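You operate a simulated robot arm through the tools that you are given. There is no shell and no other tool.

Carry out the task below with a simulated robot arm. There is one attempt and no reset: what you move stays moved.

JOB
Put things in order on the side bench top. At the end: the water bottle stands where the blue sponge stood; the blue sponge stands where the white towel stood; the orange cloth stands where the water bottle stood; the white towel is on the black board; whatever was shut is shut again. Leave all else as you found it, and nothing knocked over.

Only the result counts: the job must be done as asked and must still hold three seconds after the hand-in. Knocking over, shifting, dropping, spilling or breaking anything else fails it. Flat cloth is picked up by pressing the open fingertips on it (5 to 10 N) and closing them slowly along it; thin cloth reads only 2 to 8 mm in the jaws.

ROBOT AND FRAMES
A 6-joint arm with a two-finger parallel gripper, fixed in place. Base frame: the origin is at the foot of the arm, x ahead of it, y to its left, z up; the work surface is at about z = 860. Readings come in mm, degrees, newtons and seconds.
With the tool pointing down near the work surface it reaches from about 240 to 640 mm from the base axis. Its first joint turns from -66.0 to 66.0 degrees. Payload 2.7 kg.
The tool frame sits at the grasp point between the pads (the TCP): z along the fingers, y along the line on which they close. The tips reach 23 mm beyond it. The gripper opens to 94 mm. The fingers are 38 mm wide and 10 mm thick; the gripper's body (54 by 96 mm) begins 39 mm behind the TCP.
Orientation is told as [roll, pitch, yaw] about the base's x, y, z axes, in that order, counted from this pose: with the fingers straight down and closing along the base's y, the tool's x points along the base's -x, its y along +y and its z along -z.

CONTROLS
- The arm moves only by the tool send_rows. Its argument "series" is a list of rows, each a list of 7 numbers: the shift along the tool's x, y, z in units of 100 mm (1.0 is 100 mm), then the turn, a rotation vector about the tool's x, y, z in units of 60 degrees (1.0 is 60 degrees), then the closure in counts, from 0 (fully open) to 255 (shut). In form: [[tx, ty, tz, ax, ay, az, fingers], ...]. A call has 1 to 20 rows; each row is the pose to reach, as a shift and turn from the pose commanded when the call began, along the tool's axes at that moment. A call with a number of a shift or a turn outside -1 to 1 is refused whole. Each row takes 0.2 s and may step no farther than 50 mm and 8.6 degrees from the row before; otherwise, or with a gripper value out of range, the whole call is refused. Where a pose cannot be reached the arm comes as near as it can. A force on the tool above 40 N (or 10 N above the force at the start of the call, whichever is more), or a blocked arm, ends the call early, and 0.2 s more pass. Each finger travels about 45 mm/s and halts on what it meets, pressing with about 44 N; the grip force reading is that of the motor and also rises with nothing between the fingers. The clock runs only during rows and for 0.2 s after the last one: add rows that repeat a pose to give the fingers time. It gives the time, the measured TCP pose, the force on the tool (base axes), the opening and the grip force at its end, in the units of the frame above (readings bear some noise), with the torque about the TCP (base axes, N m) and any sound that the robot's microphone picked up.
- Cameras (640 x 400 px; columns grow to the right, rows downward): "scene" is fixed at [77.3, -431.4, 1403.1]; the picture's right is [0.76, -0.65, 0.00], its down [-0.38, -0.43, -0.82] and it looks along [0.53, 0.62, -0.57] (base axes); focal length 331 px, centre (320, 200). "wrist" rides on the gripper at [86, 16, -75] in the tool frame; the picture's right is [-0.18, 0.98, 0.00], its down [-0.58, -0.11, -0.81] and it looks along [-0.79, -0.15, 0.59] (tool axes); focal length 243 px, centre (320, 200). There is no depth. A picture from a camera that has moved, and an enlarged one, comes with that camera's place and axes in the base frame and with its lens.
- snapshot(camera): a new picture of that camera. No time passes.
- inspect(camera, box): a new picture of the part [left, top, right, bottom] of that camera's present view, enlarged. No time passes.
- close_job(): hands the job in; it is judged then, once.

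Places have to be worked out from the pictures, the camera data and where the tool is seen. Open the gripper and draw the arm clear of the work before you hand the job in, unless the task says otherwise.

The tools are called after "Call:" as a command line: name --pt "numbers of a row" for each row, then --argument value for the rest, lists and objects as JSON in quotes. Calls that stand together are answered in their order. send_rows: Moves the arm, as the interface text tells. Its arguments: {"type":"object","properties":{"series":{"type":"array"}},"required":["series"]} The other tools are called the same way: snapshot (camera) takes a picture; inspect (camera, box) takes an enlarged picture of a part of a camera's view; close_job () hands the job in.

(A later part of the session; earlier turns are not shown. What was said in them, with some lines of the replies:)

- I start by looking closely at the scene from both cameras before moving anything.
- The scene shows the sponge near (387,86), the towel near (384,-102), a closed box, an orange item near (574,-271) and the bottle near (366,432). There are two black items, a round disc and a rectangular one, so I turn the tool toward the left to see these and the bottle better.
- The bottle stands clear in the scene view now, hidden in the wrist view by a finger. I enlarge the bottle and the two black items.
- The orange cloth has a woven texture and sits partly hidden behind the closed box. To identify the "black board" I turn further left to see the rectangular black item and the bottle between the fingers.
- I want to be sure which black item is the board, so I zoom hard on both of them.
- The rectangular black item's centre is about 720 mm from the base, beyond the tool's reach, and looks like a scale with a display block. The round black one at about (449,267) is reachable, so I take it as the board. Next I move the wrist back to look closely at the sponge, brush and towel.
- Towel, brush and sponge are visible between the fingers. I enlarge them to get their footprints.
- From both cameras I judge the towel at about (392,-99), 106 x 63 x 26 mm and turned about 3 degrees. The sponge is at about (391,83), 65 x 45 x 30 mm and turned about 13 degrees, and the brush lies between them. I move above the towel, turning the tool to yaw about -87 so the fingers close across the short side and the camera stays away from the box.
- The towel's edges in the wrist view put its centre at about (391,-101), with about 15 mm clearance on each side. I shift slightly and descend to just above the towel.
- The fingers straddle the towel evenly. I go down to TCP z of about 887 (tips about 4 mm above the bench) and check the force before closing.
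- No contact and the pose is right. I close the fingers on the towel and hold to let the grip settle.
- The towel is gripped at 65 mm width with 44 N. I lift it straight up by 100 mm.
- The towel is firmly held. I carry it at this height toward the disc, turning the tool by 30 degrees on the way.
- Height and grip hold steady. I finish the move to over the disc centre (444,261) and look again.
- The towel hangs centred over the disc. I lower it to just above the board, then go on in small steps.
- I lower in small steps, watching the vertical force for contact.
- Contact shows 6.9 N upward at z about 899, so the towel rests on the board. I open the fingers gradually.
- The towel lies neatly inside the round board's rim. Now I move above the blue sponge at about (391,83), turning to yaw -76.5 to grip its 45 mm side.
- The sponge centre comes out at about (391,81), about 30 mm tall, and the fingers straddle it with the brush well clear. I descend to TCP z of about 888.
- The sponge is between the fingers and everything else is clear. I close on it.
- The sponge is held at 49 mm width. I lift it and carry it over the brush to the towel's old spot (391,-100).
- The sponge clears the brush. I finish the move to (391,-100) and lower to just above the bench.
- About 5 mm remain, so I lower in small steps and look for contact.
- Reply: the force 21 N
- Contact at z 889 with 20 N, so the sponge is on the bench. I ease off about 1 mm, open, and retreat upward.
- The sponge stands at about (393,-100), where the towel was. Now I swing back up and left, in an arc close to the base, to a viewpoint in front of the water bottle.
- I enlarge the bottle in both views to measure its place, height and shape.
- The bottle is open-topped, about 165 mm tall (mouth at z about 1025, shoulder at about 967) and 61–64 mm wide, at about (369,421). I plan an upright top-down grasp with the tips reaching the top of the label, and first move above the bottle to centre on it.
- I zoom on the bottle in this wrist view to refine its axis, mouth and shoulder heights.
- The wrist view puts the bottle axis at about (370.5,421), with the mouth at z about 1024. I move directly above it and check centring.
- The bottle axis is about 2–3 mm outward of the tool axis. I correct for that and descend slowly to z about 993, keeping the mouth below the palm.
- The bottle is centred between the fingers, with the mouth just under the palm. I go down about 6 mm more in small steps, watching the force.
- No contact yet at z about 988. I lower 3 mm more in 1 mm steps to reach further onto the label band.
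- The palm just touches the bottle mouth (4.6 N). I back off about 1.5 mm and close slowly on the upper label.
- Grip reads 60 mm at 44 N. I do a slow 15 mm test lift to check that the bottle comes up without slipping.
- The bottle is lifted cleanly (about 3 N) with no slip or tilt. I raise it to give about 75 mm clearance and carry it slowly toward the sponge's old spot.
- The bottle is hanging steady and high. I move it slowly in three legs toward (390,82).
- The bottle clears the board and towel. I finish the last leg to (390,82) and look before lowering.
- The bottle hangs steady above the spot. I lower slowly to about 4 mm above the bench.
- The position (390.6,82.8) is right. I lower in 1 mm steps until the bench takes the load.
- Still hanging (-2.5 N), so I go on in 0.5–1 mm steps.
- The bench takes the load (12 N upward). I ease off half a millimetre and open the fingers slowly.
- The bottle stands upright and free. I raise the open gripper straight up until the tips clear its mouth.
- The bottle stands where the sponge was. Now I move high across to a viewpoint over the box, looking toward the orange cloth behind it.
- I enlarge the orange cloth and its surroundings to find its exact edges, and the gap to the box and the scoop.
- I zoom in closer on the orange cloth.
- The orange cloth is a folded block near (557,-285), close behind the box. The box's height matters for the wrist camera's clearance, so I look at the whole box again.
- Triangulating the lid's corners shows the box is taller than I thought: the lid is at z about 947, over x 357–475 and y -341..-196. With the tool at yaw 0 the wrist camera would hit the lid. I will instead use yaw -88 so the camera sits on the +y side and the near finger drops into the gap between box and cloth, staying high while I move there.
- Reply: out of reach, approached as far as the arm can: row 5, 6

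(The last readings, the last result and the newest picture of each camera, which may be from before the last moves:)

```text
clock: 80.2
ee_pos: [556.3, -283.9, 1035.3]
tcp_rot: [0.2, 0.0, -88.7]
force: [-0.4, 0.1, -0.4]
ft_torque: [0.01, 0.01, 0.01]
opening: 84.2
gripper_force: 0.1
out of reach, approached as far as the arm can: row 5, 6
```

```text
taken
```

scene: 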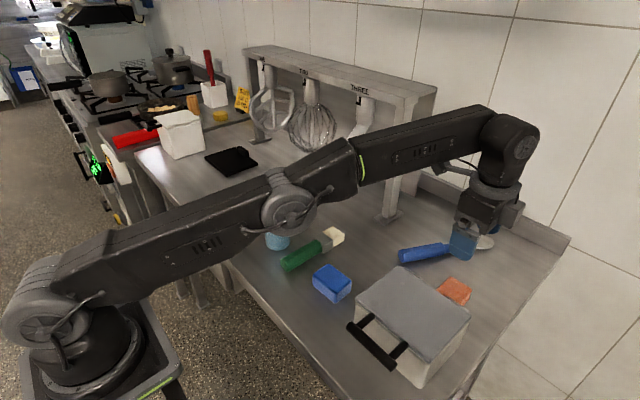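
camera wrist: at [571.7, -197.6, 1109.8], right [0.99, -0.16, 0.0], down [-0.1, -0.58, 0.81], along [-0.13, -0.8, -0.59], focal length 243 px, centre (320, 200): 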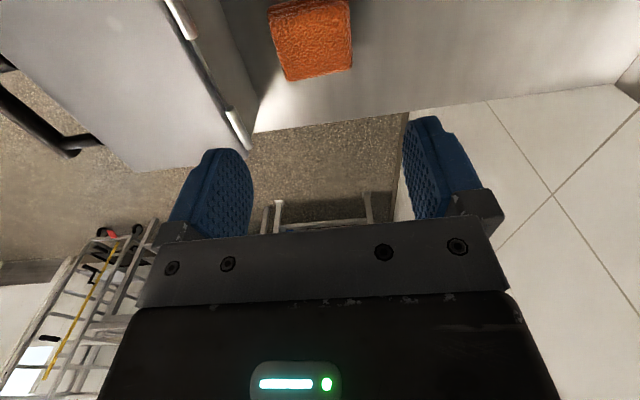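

Reach runs out at 625 mm at this height, but it grows lower down. I zoom on the cloth to see how it lies relative to the tool axis, whose ground point projects to about column 320, row 43.

Call:
inspect --camera "wrist" --box '[230, 0, 390, 100]'

Call:
inspect --camera "wrist" --box '[130, 0, 290, 160]'

```text
4.00 times, centred on (310, 50) of wrist
camera zoom: at [571.7, -197.6, 1109.8], right [0.99, -0.16, 0.0], down [-0.1, -0.58, 0.81], along [-0.13, -0.8, -0.59], focal length 970 px, centre (360, 800)
```

zoom: 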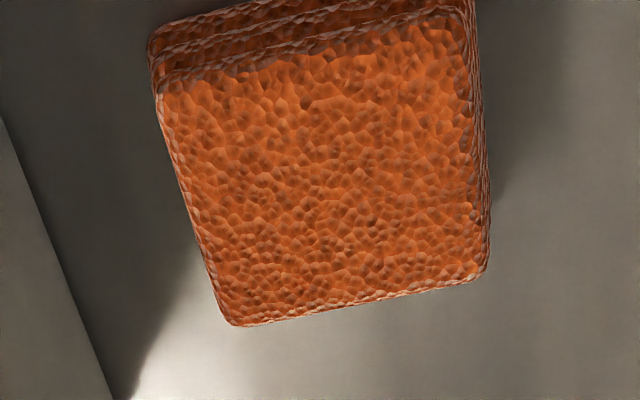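

```text
2.50 times, centred on (210, 80) of wrist
camera zoom: at [571.7, -197.6, 1109.8], right [0.99, -0.16, 0.0], down [-0.1, -0.58, 0.81], along [-0.13, -0.8, -0.59], focal length 606 px, centre (595, 500)
```

zoom: 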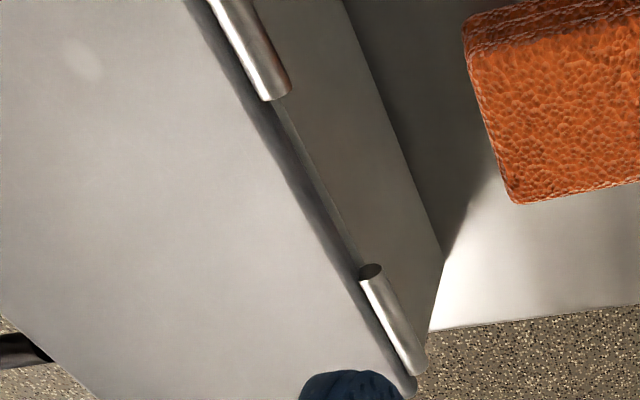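

The cloth's top face spans about x 520–582 and y -310..-262, so its centre is about (552,-284). The hinges reach only x about 489, which leaves a safe gap for the near finger with the jaws at 80 mm. I shift slightly back and descend partway.

Call:
send_rows --pt "0 -0.045 0.1 0 0 0 38" --pt "0 -0.045 0.25 0 0 0 38" --pt "0 -0.045 0.4 0 0 0 38" --pt "0 -0.045 0.6 0 0 0 38" --pt "0 -0.045 0.6 0 0 0 38"

Call:
snapshot --camera "wrist"

Call:
snapshot --camera "scene"

```text
clock: 81.4
ee_pos: [552.3, -283.0, 976.2]
tcp_rot: [0.0, 0.0, -88.6]
force: [-0.2, 0.5, 0.9]
ft_torque: [-0.01, -0.04, -0.01]
opening: 80.0
gripper_force: 0.0
```

```text
taken
camera wrist: at [567.2, -197.2, 1050.3], right [0.99, -0.16, 0.0], down [-0.1, -0.58, 0.81], along [-0.13, -0.8, -0.59], focal length 243 px, centre (320, 200)
```

wrist: 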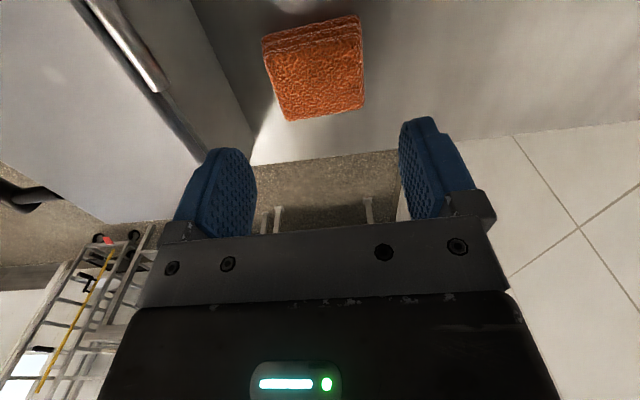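

```text
taken
```

scene: 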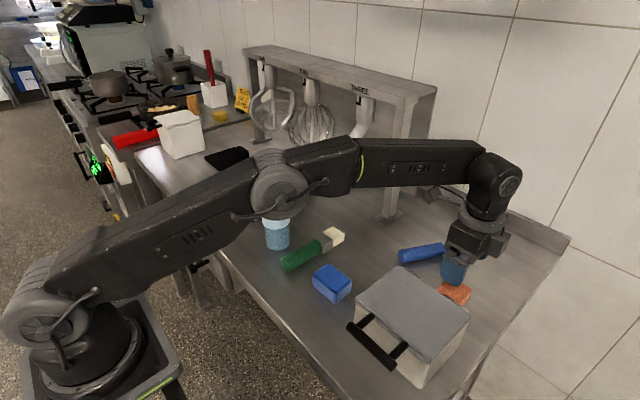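

The cloth is centred between the fingers (column about 317, row about 80). I continue down in two stages.

Call:
send_rows --pt "0 0 0.15 0 0 0 38" --pt "0 0 0.3 0 0 0 38" --pt "0 0 0.45 0 0 0 38" --pt "0 0 0.55 0 0 0 38" --pt "0 0 0.55 0 0 0 38"

Call:
snapshot --camera "wrist"

Call:
inspect --camera "scene" --box '[380, 150, 560, 330]'

```text
clock: 82.6
ee_pos: [551.7, -283.1, 919.0]
tcp_rot: [0.1, 0.0, -88.5]
force: [0.5, -0.6, -0.4]
ft_torque: [0.01, 0.0, 0.01]
opening: 80.0
gripper_force: 0.1
```

```text
taken
camera wrist: at [567.0, -196.8, 994.3], right [0.99, -0.16, 0.0], down [-0.1, -0.58, 0.81], along [-0.13, -0.8, -0.59], focal length 243 px, centre (320, 200)
```

wrist: 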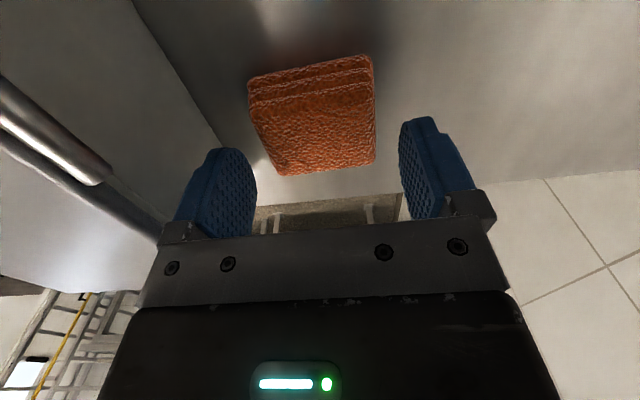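

```text
2.22 times, centred on (470, 240) of scene
camera zoom: at [77.3, -431.4, 1403.1], right [0.76, -0.65, 0.0], down [-0.38, -0.43, -0.82], along [0.53, 0.62, -0.57], focal length 736 px, centre (-13, 111)
```

zoom: 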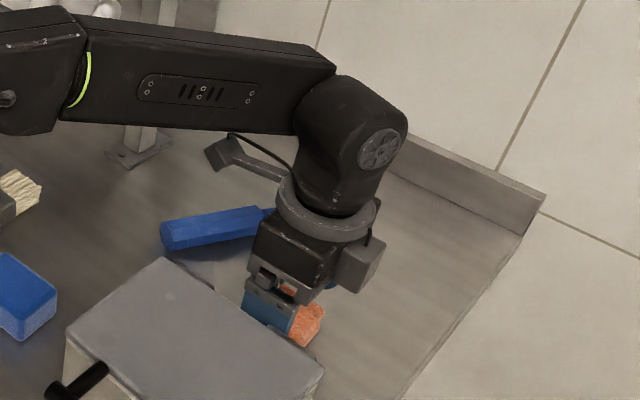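

Margins are about 7–9 mm on each side and the lid and hinges are clear. I descend the last 31 mm.

Call:
send_rows --pt "0 0.005 0.1 0 0 0 38" --pt "0 0.005 0.2 0 0 0 38" --pt "0 0.005 0.28 0 0 0 38" --pt "0 0.005 0.315 0 0 0 38" --pt "0 0.005 0.315 0 0 0 38"

Call:
snapshot --camera "wrist"

```text
clock: 83.8
ee_pos: [551.3, -282.8, 889.7]
tcp_rot: [0.1, 0.1, -88.6]
force: [0.1, -0.7, 0.2]
ft_torque: [-0.03, 0.03, -0.02]
opening: 79.9
gripper_force: 0.1
```

```text
taken
camera wrist: at [567.5, -196.8, 963.5], right [0.99, -0.16, 0.0], down [-0.09, -0.58, 0.81], along [-0.13, -0.8, -0.59], focal length 243 px, centre (320, 200)
```

wrist: 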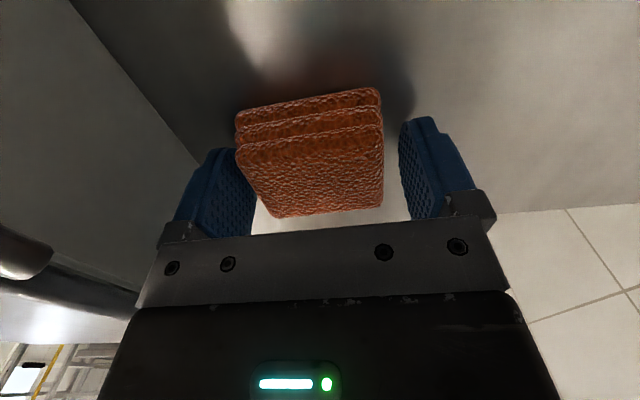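

The cloth sits between the fingers with no contact force. I close slowly on it.

Call:
send_rows --pt "0 0 0 0 0 0 60" --pt "0 0 0 0 0 0 80" --pt "0 0 0 0 0 0 100" --pt "0 0 0 0 0 0 130" --pt "0 0 0 0 0 0 180" --pt "0 0 0 0 0 0 255" --pt "0 0 0 0 0 0 255" --pt "0 0 0 0 0 0 255"

Call:
snapshot --camera "wrist"

```text
clock: 85.6
ee_pos: [551.8, -282.4, 889.1]
tcp_rot: [0.1, 0.1, -88.6]
force: [-0.6, -0.3, -0.8]
ft_torque: [-0.01, 0.01, 0.02]
opening: 67.2
gripper_force: 44.5
```

```text
taken
camera wrist: at [567.5, -196.7, 963.7], right [0.99, -0.16, 0.0], down [-0.09, -0.58, 0.81], along [-0.13, -0.8, -0.59], focal length 243 px, centre (320, 200)
```

wrist: 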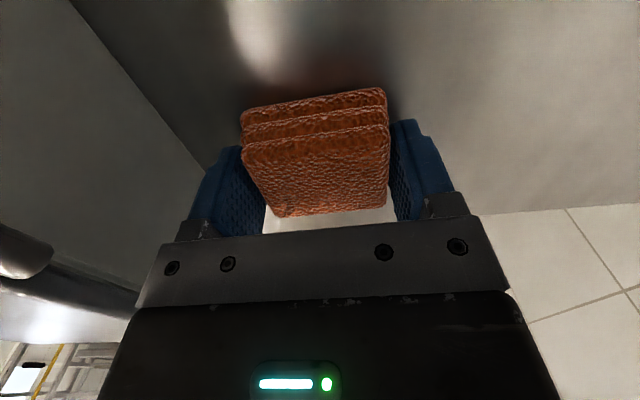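

The cloth is gripped at 67 mm with 44 N. I lift it straight up 100 mm, clear of the box.

Call:
send_rows --pt "0 0 -0.06 0 0 0 255" --pt "0 0 -0.18 0 0 0 255" --pt "0 0 -0.34 0 0 0 255" --pt "0 0 -0.5 0 0 0 255" --pt "0 0 -0.67 0 0 0 255" --pt "0 0 -0.84 0 0 0 255" --pt "0 0 -1.0 0 0 0 255" --pt "0 0 -1.0 0 0 0 255"

Call:
snapshot --camera "scene"

Call:
snapshot --camera "wrist"

```text
clock: 87.4
ee_pos: [551.2, -282.4, 989.4]
tcp_rot: [0.1, 0.0, -88.4]
force: [-0.2, 0.8, -1.8]
ft_torque: [-0.01, -0.01, 0.03]
opening: 67.4
gripper_force: 44.1
```

```text
taken
```

scene: 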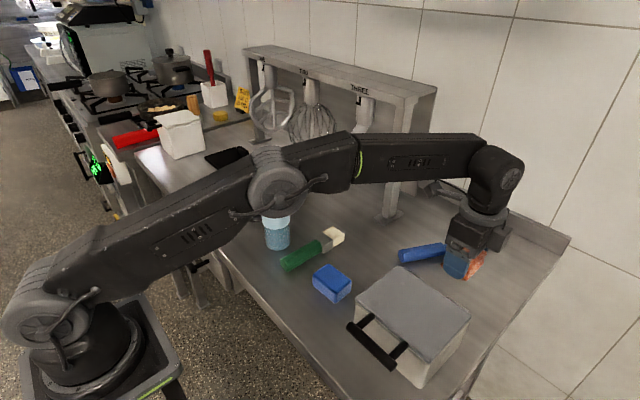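

```text
taken
camera wrist: at [566.4, -196.2, 1062.3], right [0.99, -0.16, 0.0], down [-0.1, -0.58, 0.81], along [-0.13, -0.8, -0.59], focal length 243 px, centre (320, 200)
```

wrist: 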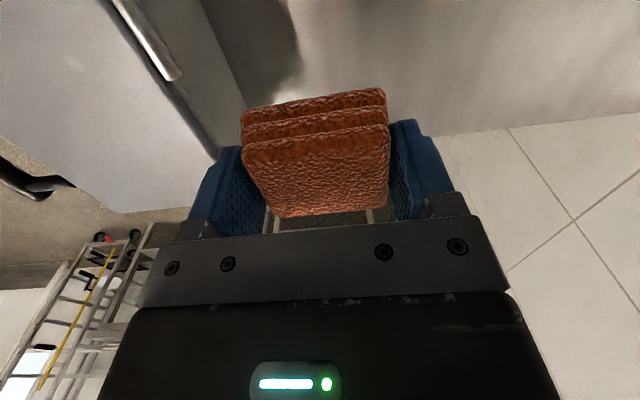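

The cloth is held securely. I raise it further and start the transfer, keeping outside and above the bottle, and turning the tool along with the base.

Call:
send_rows --pt "0 0 -0.17 0 0 0 255" --pt "0 0 -0.34 0 0 0 255" --pt "0 0 -0.5 0 0 0 255" --pt "0.1 -0.05 -0.5 0 0 -0.02 255" --pt "0.28 -0.13 -0.5 0 0 -0.06 255" --pt "0.46 -0.21 -0.5 0 0 -0.1 255" --pt "0.64 -0.3 -0.5 0 0 -0.14 255" --pt "0.8 -0.38 -0.5 0 0 -0.18 255" --pt "0.911 -0.426 -0.5 0 0 -0.2 255"

Call:
send_rows --pt "0.15 0 -0.08 0 0 -0.03 255" --pt "0.33 0.01 -0.17 0 0 -0.07 255" --pt "0.51 0.015 -0.26 0 0 -0.11 255" --pt "0.69 0.02 -0.34 0 0 -0.15 255" --pt "0.85 0.025 -0.42 0 0 -0.18 255" --pt "0.97 0.027 -0.45 0 0 -0.2 255"

Call:
snapshot --camera "scene"

```text
clock: 89.4
ee_pos: [506.6, -192.4, 1038.5]
tcp_rot: [0.1, -0.1, -76.4]
force: [0.7, 0.5, -0.9]
ft_torque: [0.01, 0.01, 0.0]
opening: 67.2
gripper_force: 44.0
```

```text
clock: 90.8
ee_pos: [486.0, -99.5, 1084.0]
tcp_rot: [0.1, -0.1, -64.4]
force: [-0.1, -0.2, -0.1]
ft_torque: [0.04, -0.02, 0.01]
opening: 67.3
gripper_force: 44.5
```

```text
taken
```

scene: 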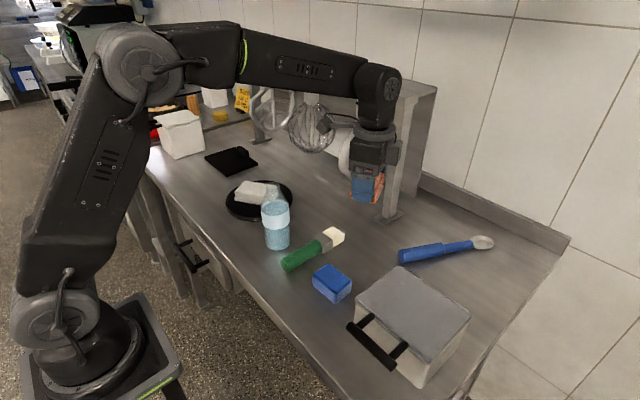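

All is intact, the cloth is secure and the height is 1084. I carry on past the bottle on its outer side.

Call:
send_rows --pt "0.15 0.06 0 0 0 -0.04 255" --pt "0.31 0.12 0 0 0 -0.085 255" --pt "0.47 0.19 0 0 0 -0.13 255" --pt "0.63 0.25 0 0 0 -0.175 255" --pt "0.77 0.31 0 0 0 -0.22 255" --pt "0.883 0.355 0 0 0 -0.25 255"

Call:
send_rows --pt "0.12 0.1 0 0 0 -0.04 255" --pt "0.25 0.21 0 0 0 -0.085 255" --pt "0.38 0.32 0 0 0 -0.13 255" --pt "0.5 0.43 0 0 0 -0.175 255" --pt "0.63 0.54 0 0 0 -0.22 255" --pt "0.722 0.617 0 0 0 -0.25 255"

Call:
send_rows --pt "0.12 0.11 0 0 0 -0.03 255" --pt "0.24 0.23 0 0 0 -0.07 255" --pt "0.36 0.35 0 0 0 -0.11 255" --pt "0.49 0.47 0 0 0 -0.14 255" --pt "0.61 0.58 0 0 0 -0.18 255" --pt "0.703 0.67 0 0 0 -0.2 255"

Call:
snapshot --camera "scene"

```text
clock: 92.2
ee_pos: [480.7, -3.0, 1084.3]
tcp_rot: [0.1, 0.1, -49.4]
force: [0.9, 0.5, -0.2]
ft_torque: [-0.04, 0.01, 0.0]
opening: 67.4
gripper_force: 43.8
```

```text
clock: 93.6
ee_pos: [480.6, 92.2, 1084.7]
tcp_rot: [0.1, -0.2, -34.3]
force: [-0.5, -0.2, -0.6]
ft_torque: [-0.02, 0.02, 0.01]
opening: 67.1
gripper_force: 44.1
```

```text
clock: 95.0
ee_pos: [460.4, 185.0, 1084.2]
tcp_rot: [0.0, -0.2, -22.4]
force: [0.4, -0.6, 0.8]
ft_torque: [0.01, 0.0, -0.06]
opening: 67.1
gripper_force: 44.0
```

```text
taken
```

scene: 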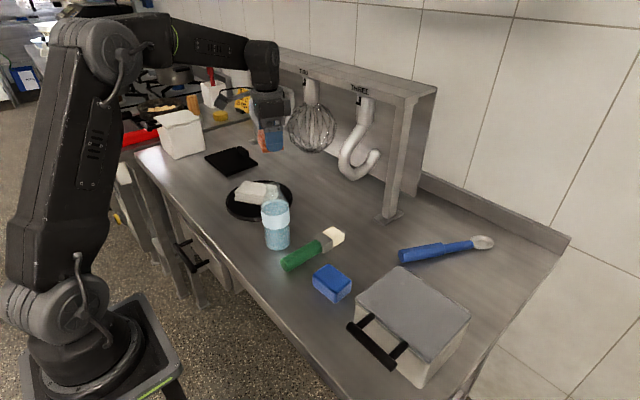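

The bottle and board are passed. I finish the transfer to (372,421), where the bottle stood, lowering gradually.

Call:
send_rows --pt "0.1 0.1 0 0 0 -0.025 255" --pt "0.2 0.21 0.04 0 0 -0.05 255" --pt "0.3 0.32 0.08 0 0 -0.08 255" --pt "0.4 0.43 0.12 0 0 -0.11 255" --pt "0.5 0.54 0.16 0 0 -0.135 255" --pt "0.582 0.625 0.2 0 0 -0.15 255"

Call:
send_rows --pt "0.08 0.12 0.05 0 0 0 255" --pt "0.16 0.24 0.1 0 0 0 255" --pt "0.24 0.36 0.15 0 0 0 255" --pt "0.32 0.48 0.2 0 0 0 255" --pt "0.4 0.6 0.25 0 0 0 255" --pt "0.477 0.709 0.3 0 0 0 255"

Call:
send_rows --pt "0.08 0.11 0.05 0 0 0 255" --pt "0.16 0.23 0.1 0 0 0 255" --pt "0.24 0.35 0.15 0 0 0 255" --pt "0.32 0.47 0.2 0 0 0 255" --pt "0.4 0.59 0.3 0 0 0 255" --pt "0.452 0.673 0.4 0 0 0 255" --pt "0.452 0.673 0.4 0 0 0 255"

Call:
snapshot --camera "scene"

Call:
snapshot --camera "wrist"

```text
clock: 96.4
ee_pos: [431.7, 267.7, 1065.7]
tcp_rot: [0.1, -0.1, -13.5]
force: [-0.6, 0.0, -0.5]
ft_torque: [0.01, -0.01, 0.01]
opening: 67.3
gripper_force: 43.8
```

```text
clock: 97.8
ee_pos: [401.6, 346.3, 1032.9]
tcp_rot: [0.1, 0.0, -13.5]
force: [-0.5, 0.1, -0.3]
ft_torque: [0.0, -0.02, 0.02]
opening: 67.0
gripper_force: 44.2
```

```text
clock: 99.4
ee_pos: [373.4, 424.2, 993.7]
tcp_rot: [0.1, -0.1, -13.5]
force: [-0.4, 0.0, -0.2]
ft_torque: [0.0, -0.02, 0.02]
opening: 67.4
gripper_force: 44.7
```

```text
taken
```

scene: 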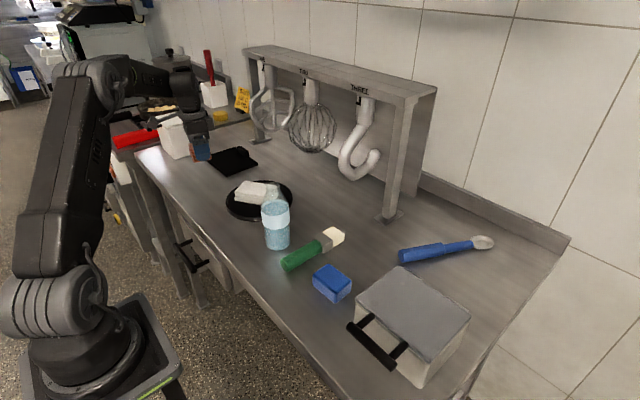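

```text
taken
camera wrist: at [294.1, 458.3, 1067.8], right [0.41, 0.91, 0.0], down [0.54, -0.24, 0.81], along [0.74, -0.33, -0.59], focal length 243 px, centre (320, 200)
```

wrist: 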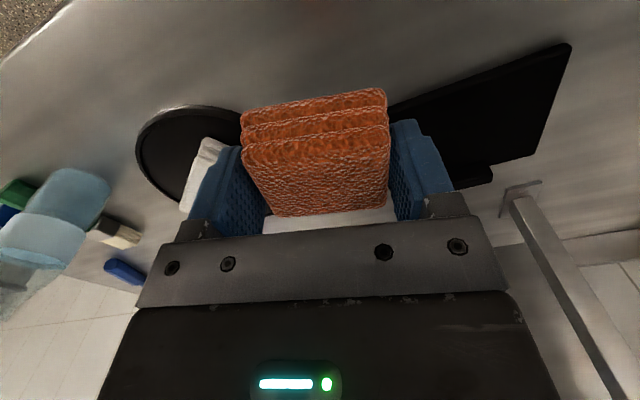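

Position (373,424) needs a 3 mm trim. I lower the cloth toward the bench, stopping a little above it.

Call:
send_rows --pt "0.005 -0.025 0.1 0 0 0 255" --pt "0.005 -0.025 0.25 0 0 0 255" --pt "0.005 -0.025 0.4 0 0 0 255" --pt "0.005 -0.025 0.55 0 0 0 255" --pt "0.005 -0.025 0.7 0 0 0 255" --pt "0.005 -0.025 0.82 0 0 0 255" --pt "0.005 -0.025 0.92 0 0 0 255" --pt "0.005 -0.025 0.97 0 0 0 255" --pt "0.005 -0.025 0.97 0 0 0 255"

Call:
inspect --camera "scene" --box '[140, 90, 300, 220]'

```text
clock: 101.4
ee_pos: [371.5, 419.1, 895.4]
tcp_rot: [0.1, 0.0, -13.5]
force: [0.5, 0.4, 0.2]
ft_torque: [0.01, -0.02, 0.03]
opening: 67.3
gripper_force: 43.9
```

```text
3.08 times, centred on (220, 155) of scene
camera zoom: at [77.3, -431.3, 1403.1], right [0.76, -0.65, 0.0], down [-0.38, -0.43, -0.82], along [0.53, 0.62, -0.57], focal length 1019 px, centre (628, 338)
```

zoom: 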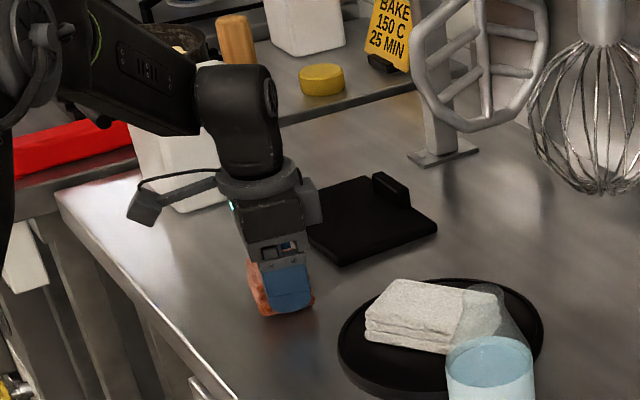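

The cloth is about 6 mm above the bench at the right place. I lower in small steps until contact.

Call:
send_rows --pt "0 0.01 0.015 0 0 0 255" --pt "0 0.015 0.03 0 0 0 255" --pt "0 0.015 0.045 0 0 0 255"

Call:
send_rows --pt "0 0 0.01 0 0 0 255" --pt "0 0 0.018 0 0 0 255"

```text
clock: 102.2
ee_pos: [372.8, 422.3, 892.4]
tcp_rot: [0.1, -0.1, -13.6]
force: [0.9, 0.0, 0.2]
ft_torque: [0.0, 0.01, 0.0]
opening: 67.3
gripper_force: 44.1
```

```text
clock: 102.8
ee_pos: [371.0, 421.9, 890.6]
tcp_rot: [0.1, -0.1, -13.5]
force: [0.0, -0.7, -0.3]
ft_torque: [-0.02, 0.0, -0.05]
opening: 67.4
gripper_force: 43.8
```

No contact yet at 890.6, so I go down 2 mm more in 1 mm steps.

Call:
send_rows --pt "0 0 0.008 0 0 0 255" --pt "0 0 0.016 0 0 0 255"

```text
clock: 103.4
ee_pos: [372.0, 422.3, 889.7]
tcp_rot: [0.1, -0.1, -13.6]
force: [0.2, -0.5, 1.0]
ft_torque: [-0.07, 0.07, -0.03]
opening: 67.3
gripper_force: 44.4
```

Contact is just beginning (1 N), so I take one more half-millimetre step to seat it.

Call:
send_rows --pt "0 0 0.006 0 0 0 255" --pt "0 0 0.006 0 0 0 255"

```text
clock: 104.0
ee_pos: [371.6, 422.5, 889.1]
tcp_rot: [0.2, -0.2, -13.5]
force: [-1.7, 0.0, 5.3]
ft_torque: [-0.13, 0.24, -0.05]
opening: 67.1
gripper_force: 44.4
```

The cloth rests on the bench (5 N). I open the fingers gradually, then rise straight up.

Call:
send_rows --pt "0 0 0 0 0 0 65" --pt "0 0 0 0 0 0 50" --pt "0 0 0 0 0 0 35" --pt "0 0 0 0 0 0 15" --pt "0 0 0 0 0 0 0" --pt "0 0 0 0 0 0 0"

Call:
send_rows --pt "0 0 -0.08 0 0 0 0" --pt "0 0 -0.25 0 0 0 0" --pt "0 0 -0.5 0 0 0 0" --pt "0 0 -0.75 0 0 0 0" --pt "0 0 -1.0 0 0 0 0" --pt "0 0 -1.0 0 0 0 0"

Call:
snapshot --camera "wrist"

Call:
inspect --camera "scene" --box '[140, 90, 300, 220]'

```text
clock: 105.4
ee_pos: [372.1, 421.9, 888.7]
tcp_rot: [0.1, -0.1, -13.5]
force: [0.0, 0.4, -0.1]
ft_torque: [0.01, -0.01, -0.03]
opening: 93.7
gripper_force: 0.0
```

```text
clock: 106.8
ee_pos: [373.1, 421.0, 988.8]
tcp_rot: [0.0, -0.1, -13.4]
force: [-0.1, 0.3, -0.3]
ft_torque: [-0.04, -0.05, 0.02]
opening: 94.0
gripper_force: 0.1
```

```text
taken
camera wrist: at [294.2, 455.4, 1063.5], right [0.41, 0.91, 0.0], down [0.54, -0.24, 0.81], along [0.74, -0.33, -0.59], focal length 243 px, centre (320, 200)
```

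wrist: 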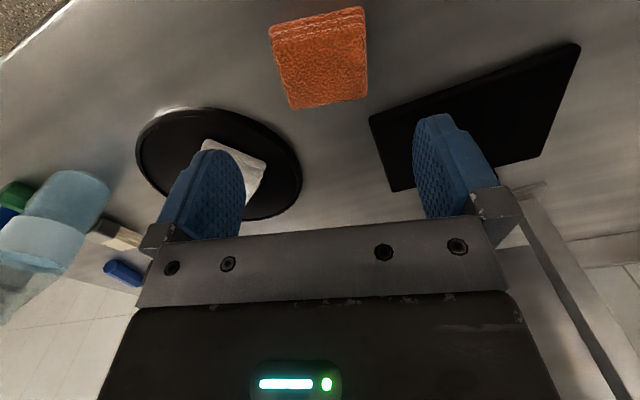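

```text
3.08 times, centred on (220, 155) of scene
camera zoom: at [77.3, -431.4, 1403.1], right [0.76, -0.65, 0.0], down [-0.38, -0.43, -0.82], along [0.53, 0.62, -0.57], focal length 1019 px, centre (628, 338)
```

zoom: 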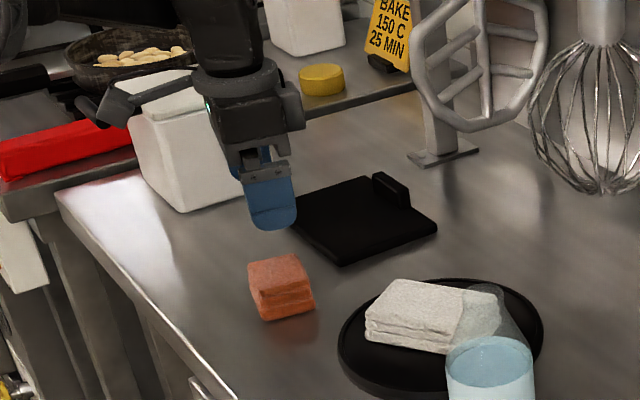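

The orange cloth stands where the bottle was. I draw the arm back up and in to about its starting pose, clear of everything.

Call:
send_rows --pt "0 0 -0.15 0 0 0 0" --pt "0.02 -0.12 -0.3 0 0 0 0" --pt "0.05 -0.3 -0.45 0 0 0 0" --pt "0.08 -0.48 -0.6 0 0 0 0" --pt "0.11 -0.66 -0.6 0 0 0 0" --pt "0.14 -0.85 -0.6 0 0 0 0"

Call:
send_rows --pt "0.03 -0.17 -0.1 0 0 0 0" --pt "0.06 -0.34 -0.2 0 0 0 0" --pt "0.09 -0.5 -0.3 0 0 0 0" --pt "0.12 -0.67 -0.4 0 0 0 0" --pt "0.14 -0.84 -0.4 0 0 0 0"

Call:
send_rows --pt "0.03 -0.17 0 0 0 -0.04 0" --pt "0.06 -0.34 0 0 0 -0.09 0" --pt "0.09 -0.5 0 0 0 -0.13 0" --pt "0.12 -0.67 0 0 0 -0.18 0" --pt "0.14 -0.84 0 0 0 -0.22 0" --pt "0.14 -0.84 0 0 0 -0.22 0"

Call:
snapshot --camera "scene"

Call:
snapshot --camera "wrist"

```text
clock: 108.2
ee_pos: [337.1, 341.4, 1049.3]
tcp_rot: [0.1, -0.1, -13.5]
force: [-0.1, -0.3, 0.3]
ft_torque: [-0.03, 0.02, 0.01]
opening: 93.8
gripper_force: 0.1
```

```text
clock: 109.4
ee_pos: [305.0, 264.2, 1087.1]
tcp_rot: [0.0, -0.1, -13.5]
force: [0.1, -0.6, 0.9]
ft_torque: [-0.01, -0.04, 0.0]
opening: 93.9
gripper_force: 0.1
```

```text
clock: 110.8
ee_pos: [273.4, 184.4, 1088.9]
tcp_rot: [0.0, -0.1, -0.2]
force: [0.6, -0.6, -1.0]
ft_torque: [0.03, 0.04, -0.02]
opening: 94.1
gripper_force: 0.0
```

```text
taken
```

scene: 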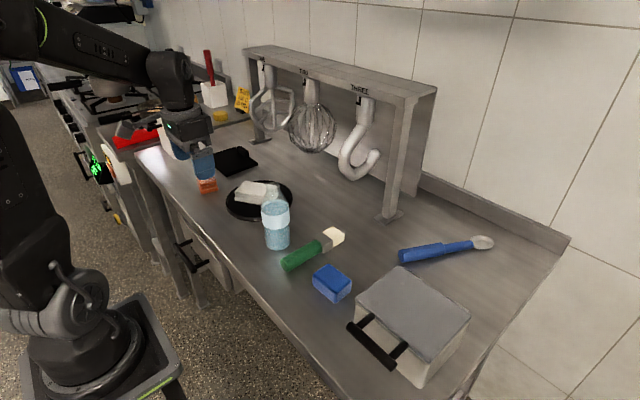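

```text
taken
camera wrist: at [187.5, 200.7, 1162.5], right [0.19, 0.98, 0.0], down [0.58, -0.11, 0.81], along [0.79, -0.15, -0.59], focal length 243 px, centre (320, 200)
```

wrist: 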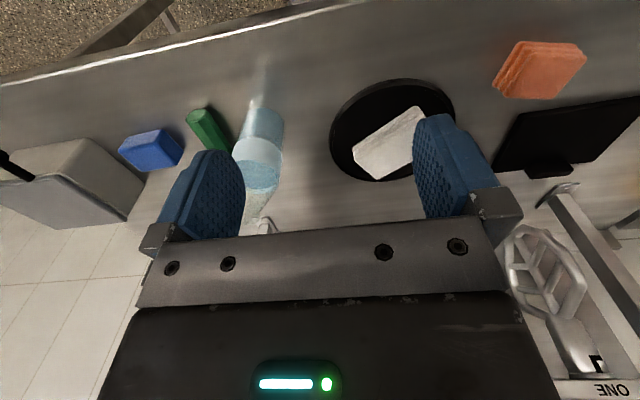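

The arm is back at its start pose, and all objects stand where planned. I take a last close look at each area before handing in.

Call:
inspect --camera "scene" --box '[180, 130, 360, 310]'

Call:
inspect --camera "scene" --box '[300, 220, 510, 400]'

Call:
inspect --camera "wrist" --box '[100, 60, 340, 220]'

```text
2.22 times, centred on (270, 220) of scene
camera zoom: at [77.3, -431.4, 1403.1], right [0.76, -0.65, 0.0], down [-0.38, -0.43, -0.82], along [0.53, 0.62, -0.57], focal length 736 px, centre (431, 156)
```

zoom: 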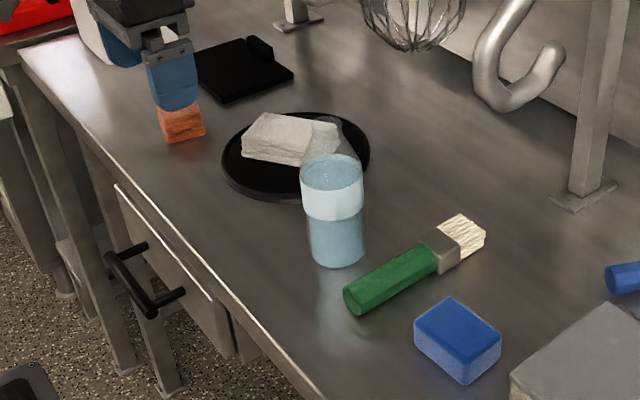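

```text
2.22 times, centred on (405, 310) of scene
camera zoom: at [77.3, -431.4, 1403.1], right [0.76, -0.65, 0.0], down [-0.38, -0.43, -0.82], along [0.53, 0.62, -0.57], focal length 736 px, centre (131, -44)
```

zoom: 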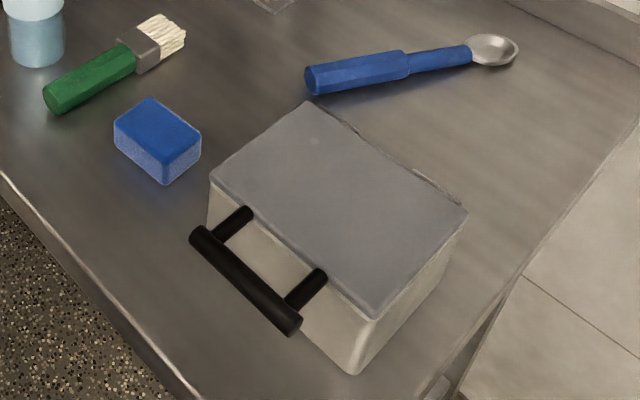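

```text
2.50 times, centred on (220, 140) of wrist
camera zoom: at [187.5, 200.7, 1162.5], right [0.19, 0.98, 0.0], down [0.58, -0.11, 0.81], along [0.79, -0.15, -0.59], focal length 606 px, centre (570, 350)
```

zoom: 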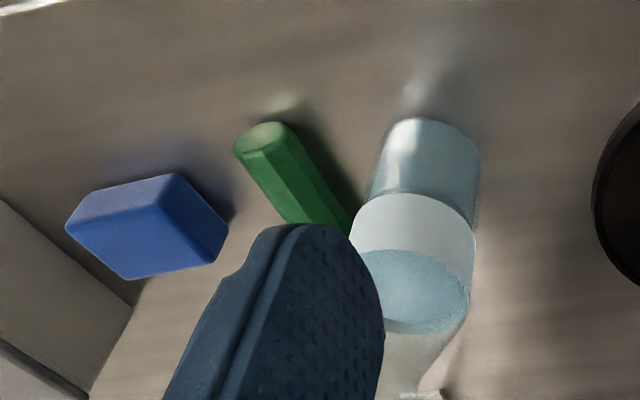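

Everything is in place. The bottle stands upright where the sponge was, the sponge is on the towel's spot, the orange cloth is on the bottle's spot, and the towel lies on the round black board. The box is shut and untouched, the gripper is open and the arm is clear, so I hand in the job.

Call:
close_job

```text
The job is handed in.
```

The four items are moved and the job is handed in. One call was mine: I took the round black disc to be the "black board". The rectangular black item's centre is about 720 mm from the base, beyond the tool's reach pointing down, so I treated it as something to leave alone.

Positions are base-frame x, y in mm. My final readings and pictures show:

| Item | Where it is now | Target |
|---|---|---|
| White towel | On the round black board at about (445, 262), inside the rim | Black board |
| Blue sponge | About (393, -100) | Towel's old spot, about (391, -100) |
| Water bottle | About (390, 83), upright, no spill seen | Sponge's old spot, about (390, 82) |
| Orange cloth | About (372, 422) | Bottle's old spot, about (372, 421) |

I never opened the metal box, and it is still shut. In the last pictures the brush, scoop, hanging tools and rectangular black item look undisturbed. The gripper was open and the arm back at its starting pose when I handed in.
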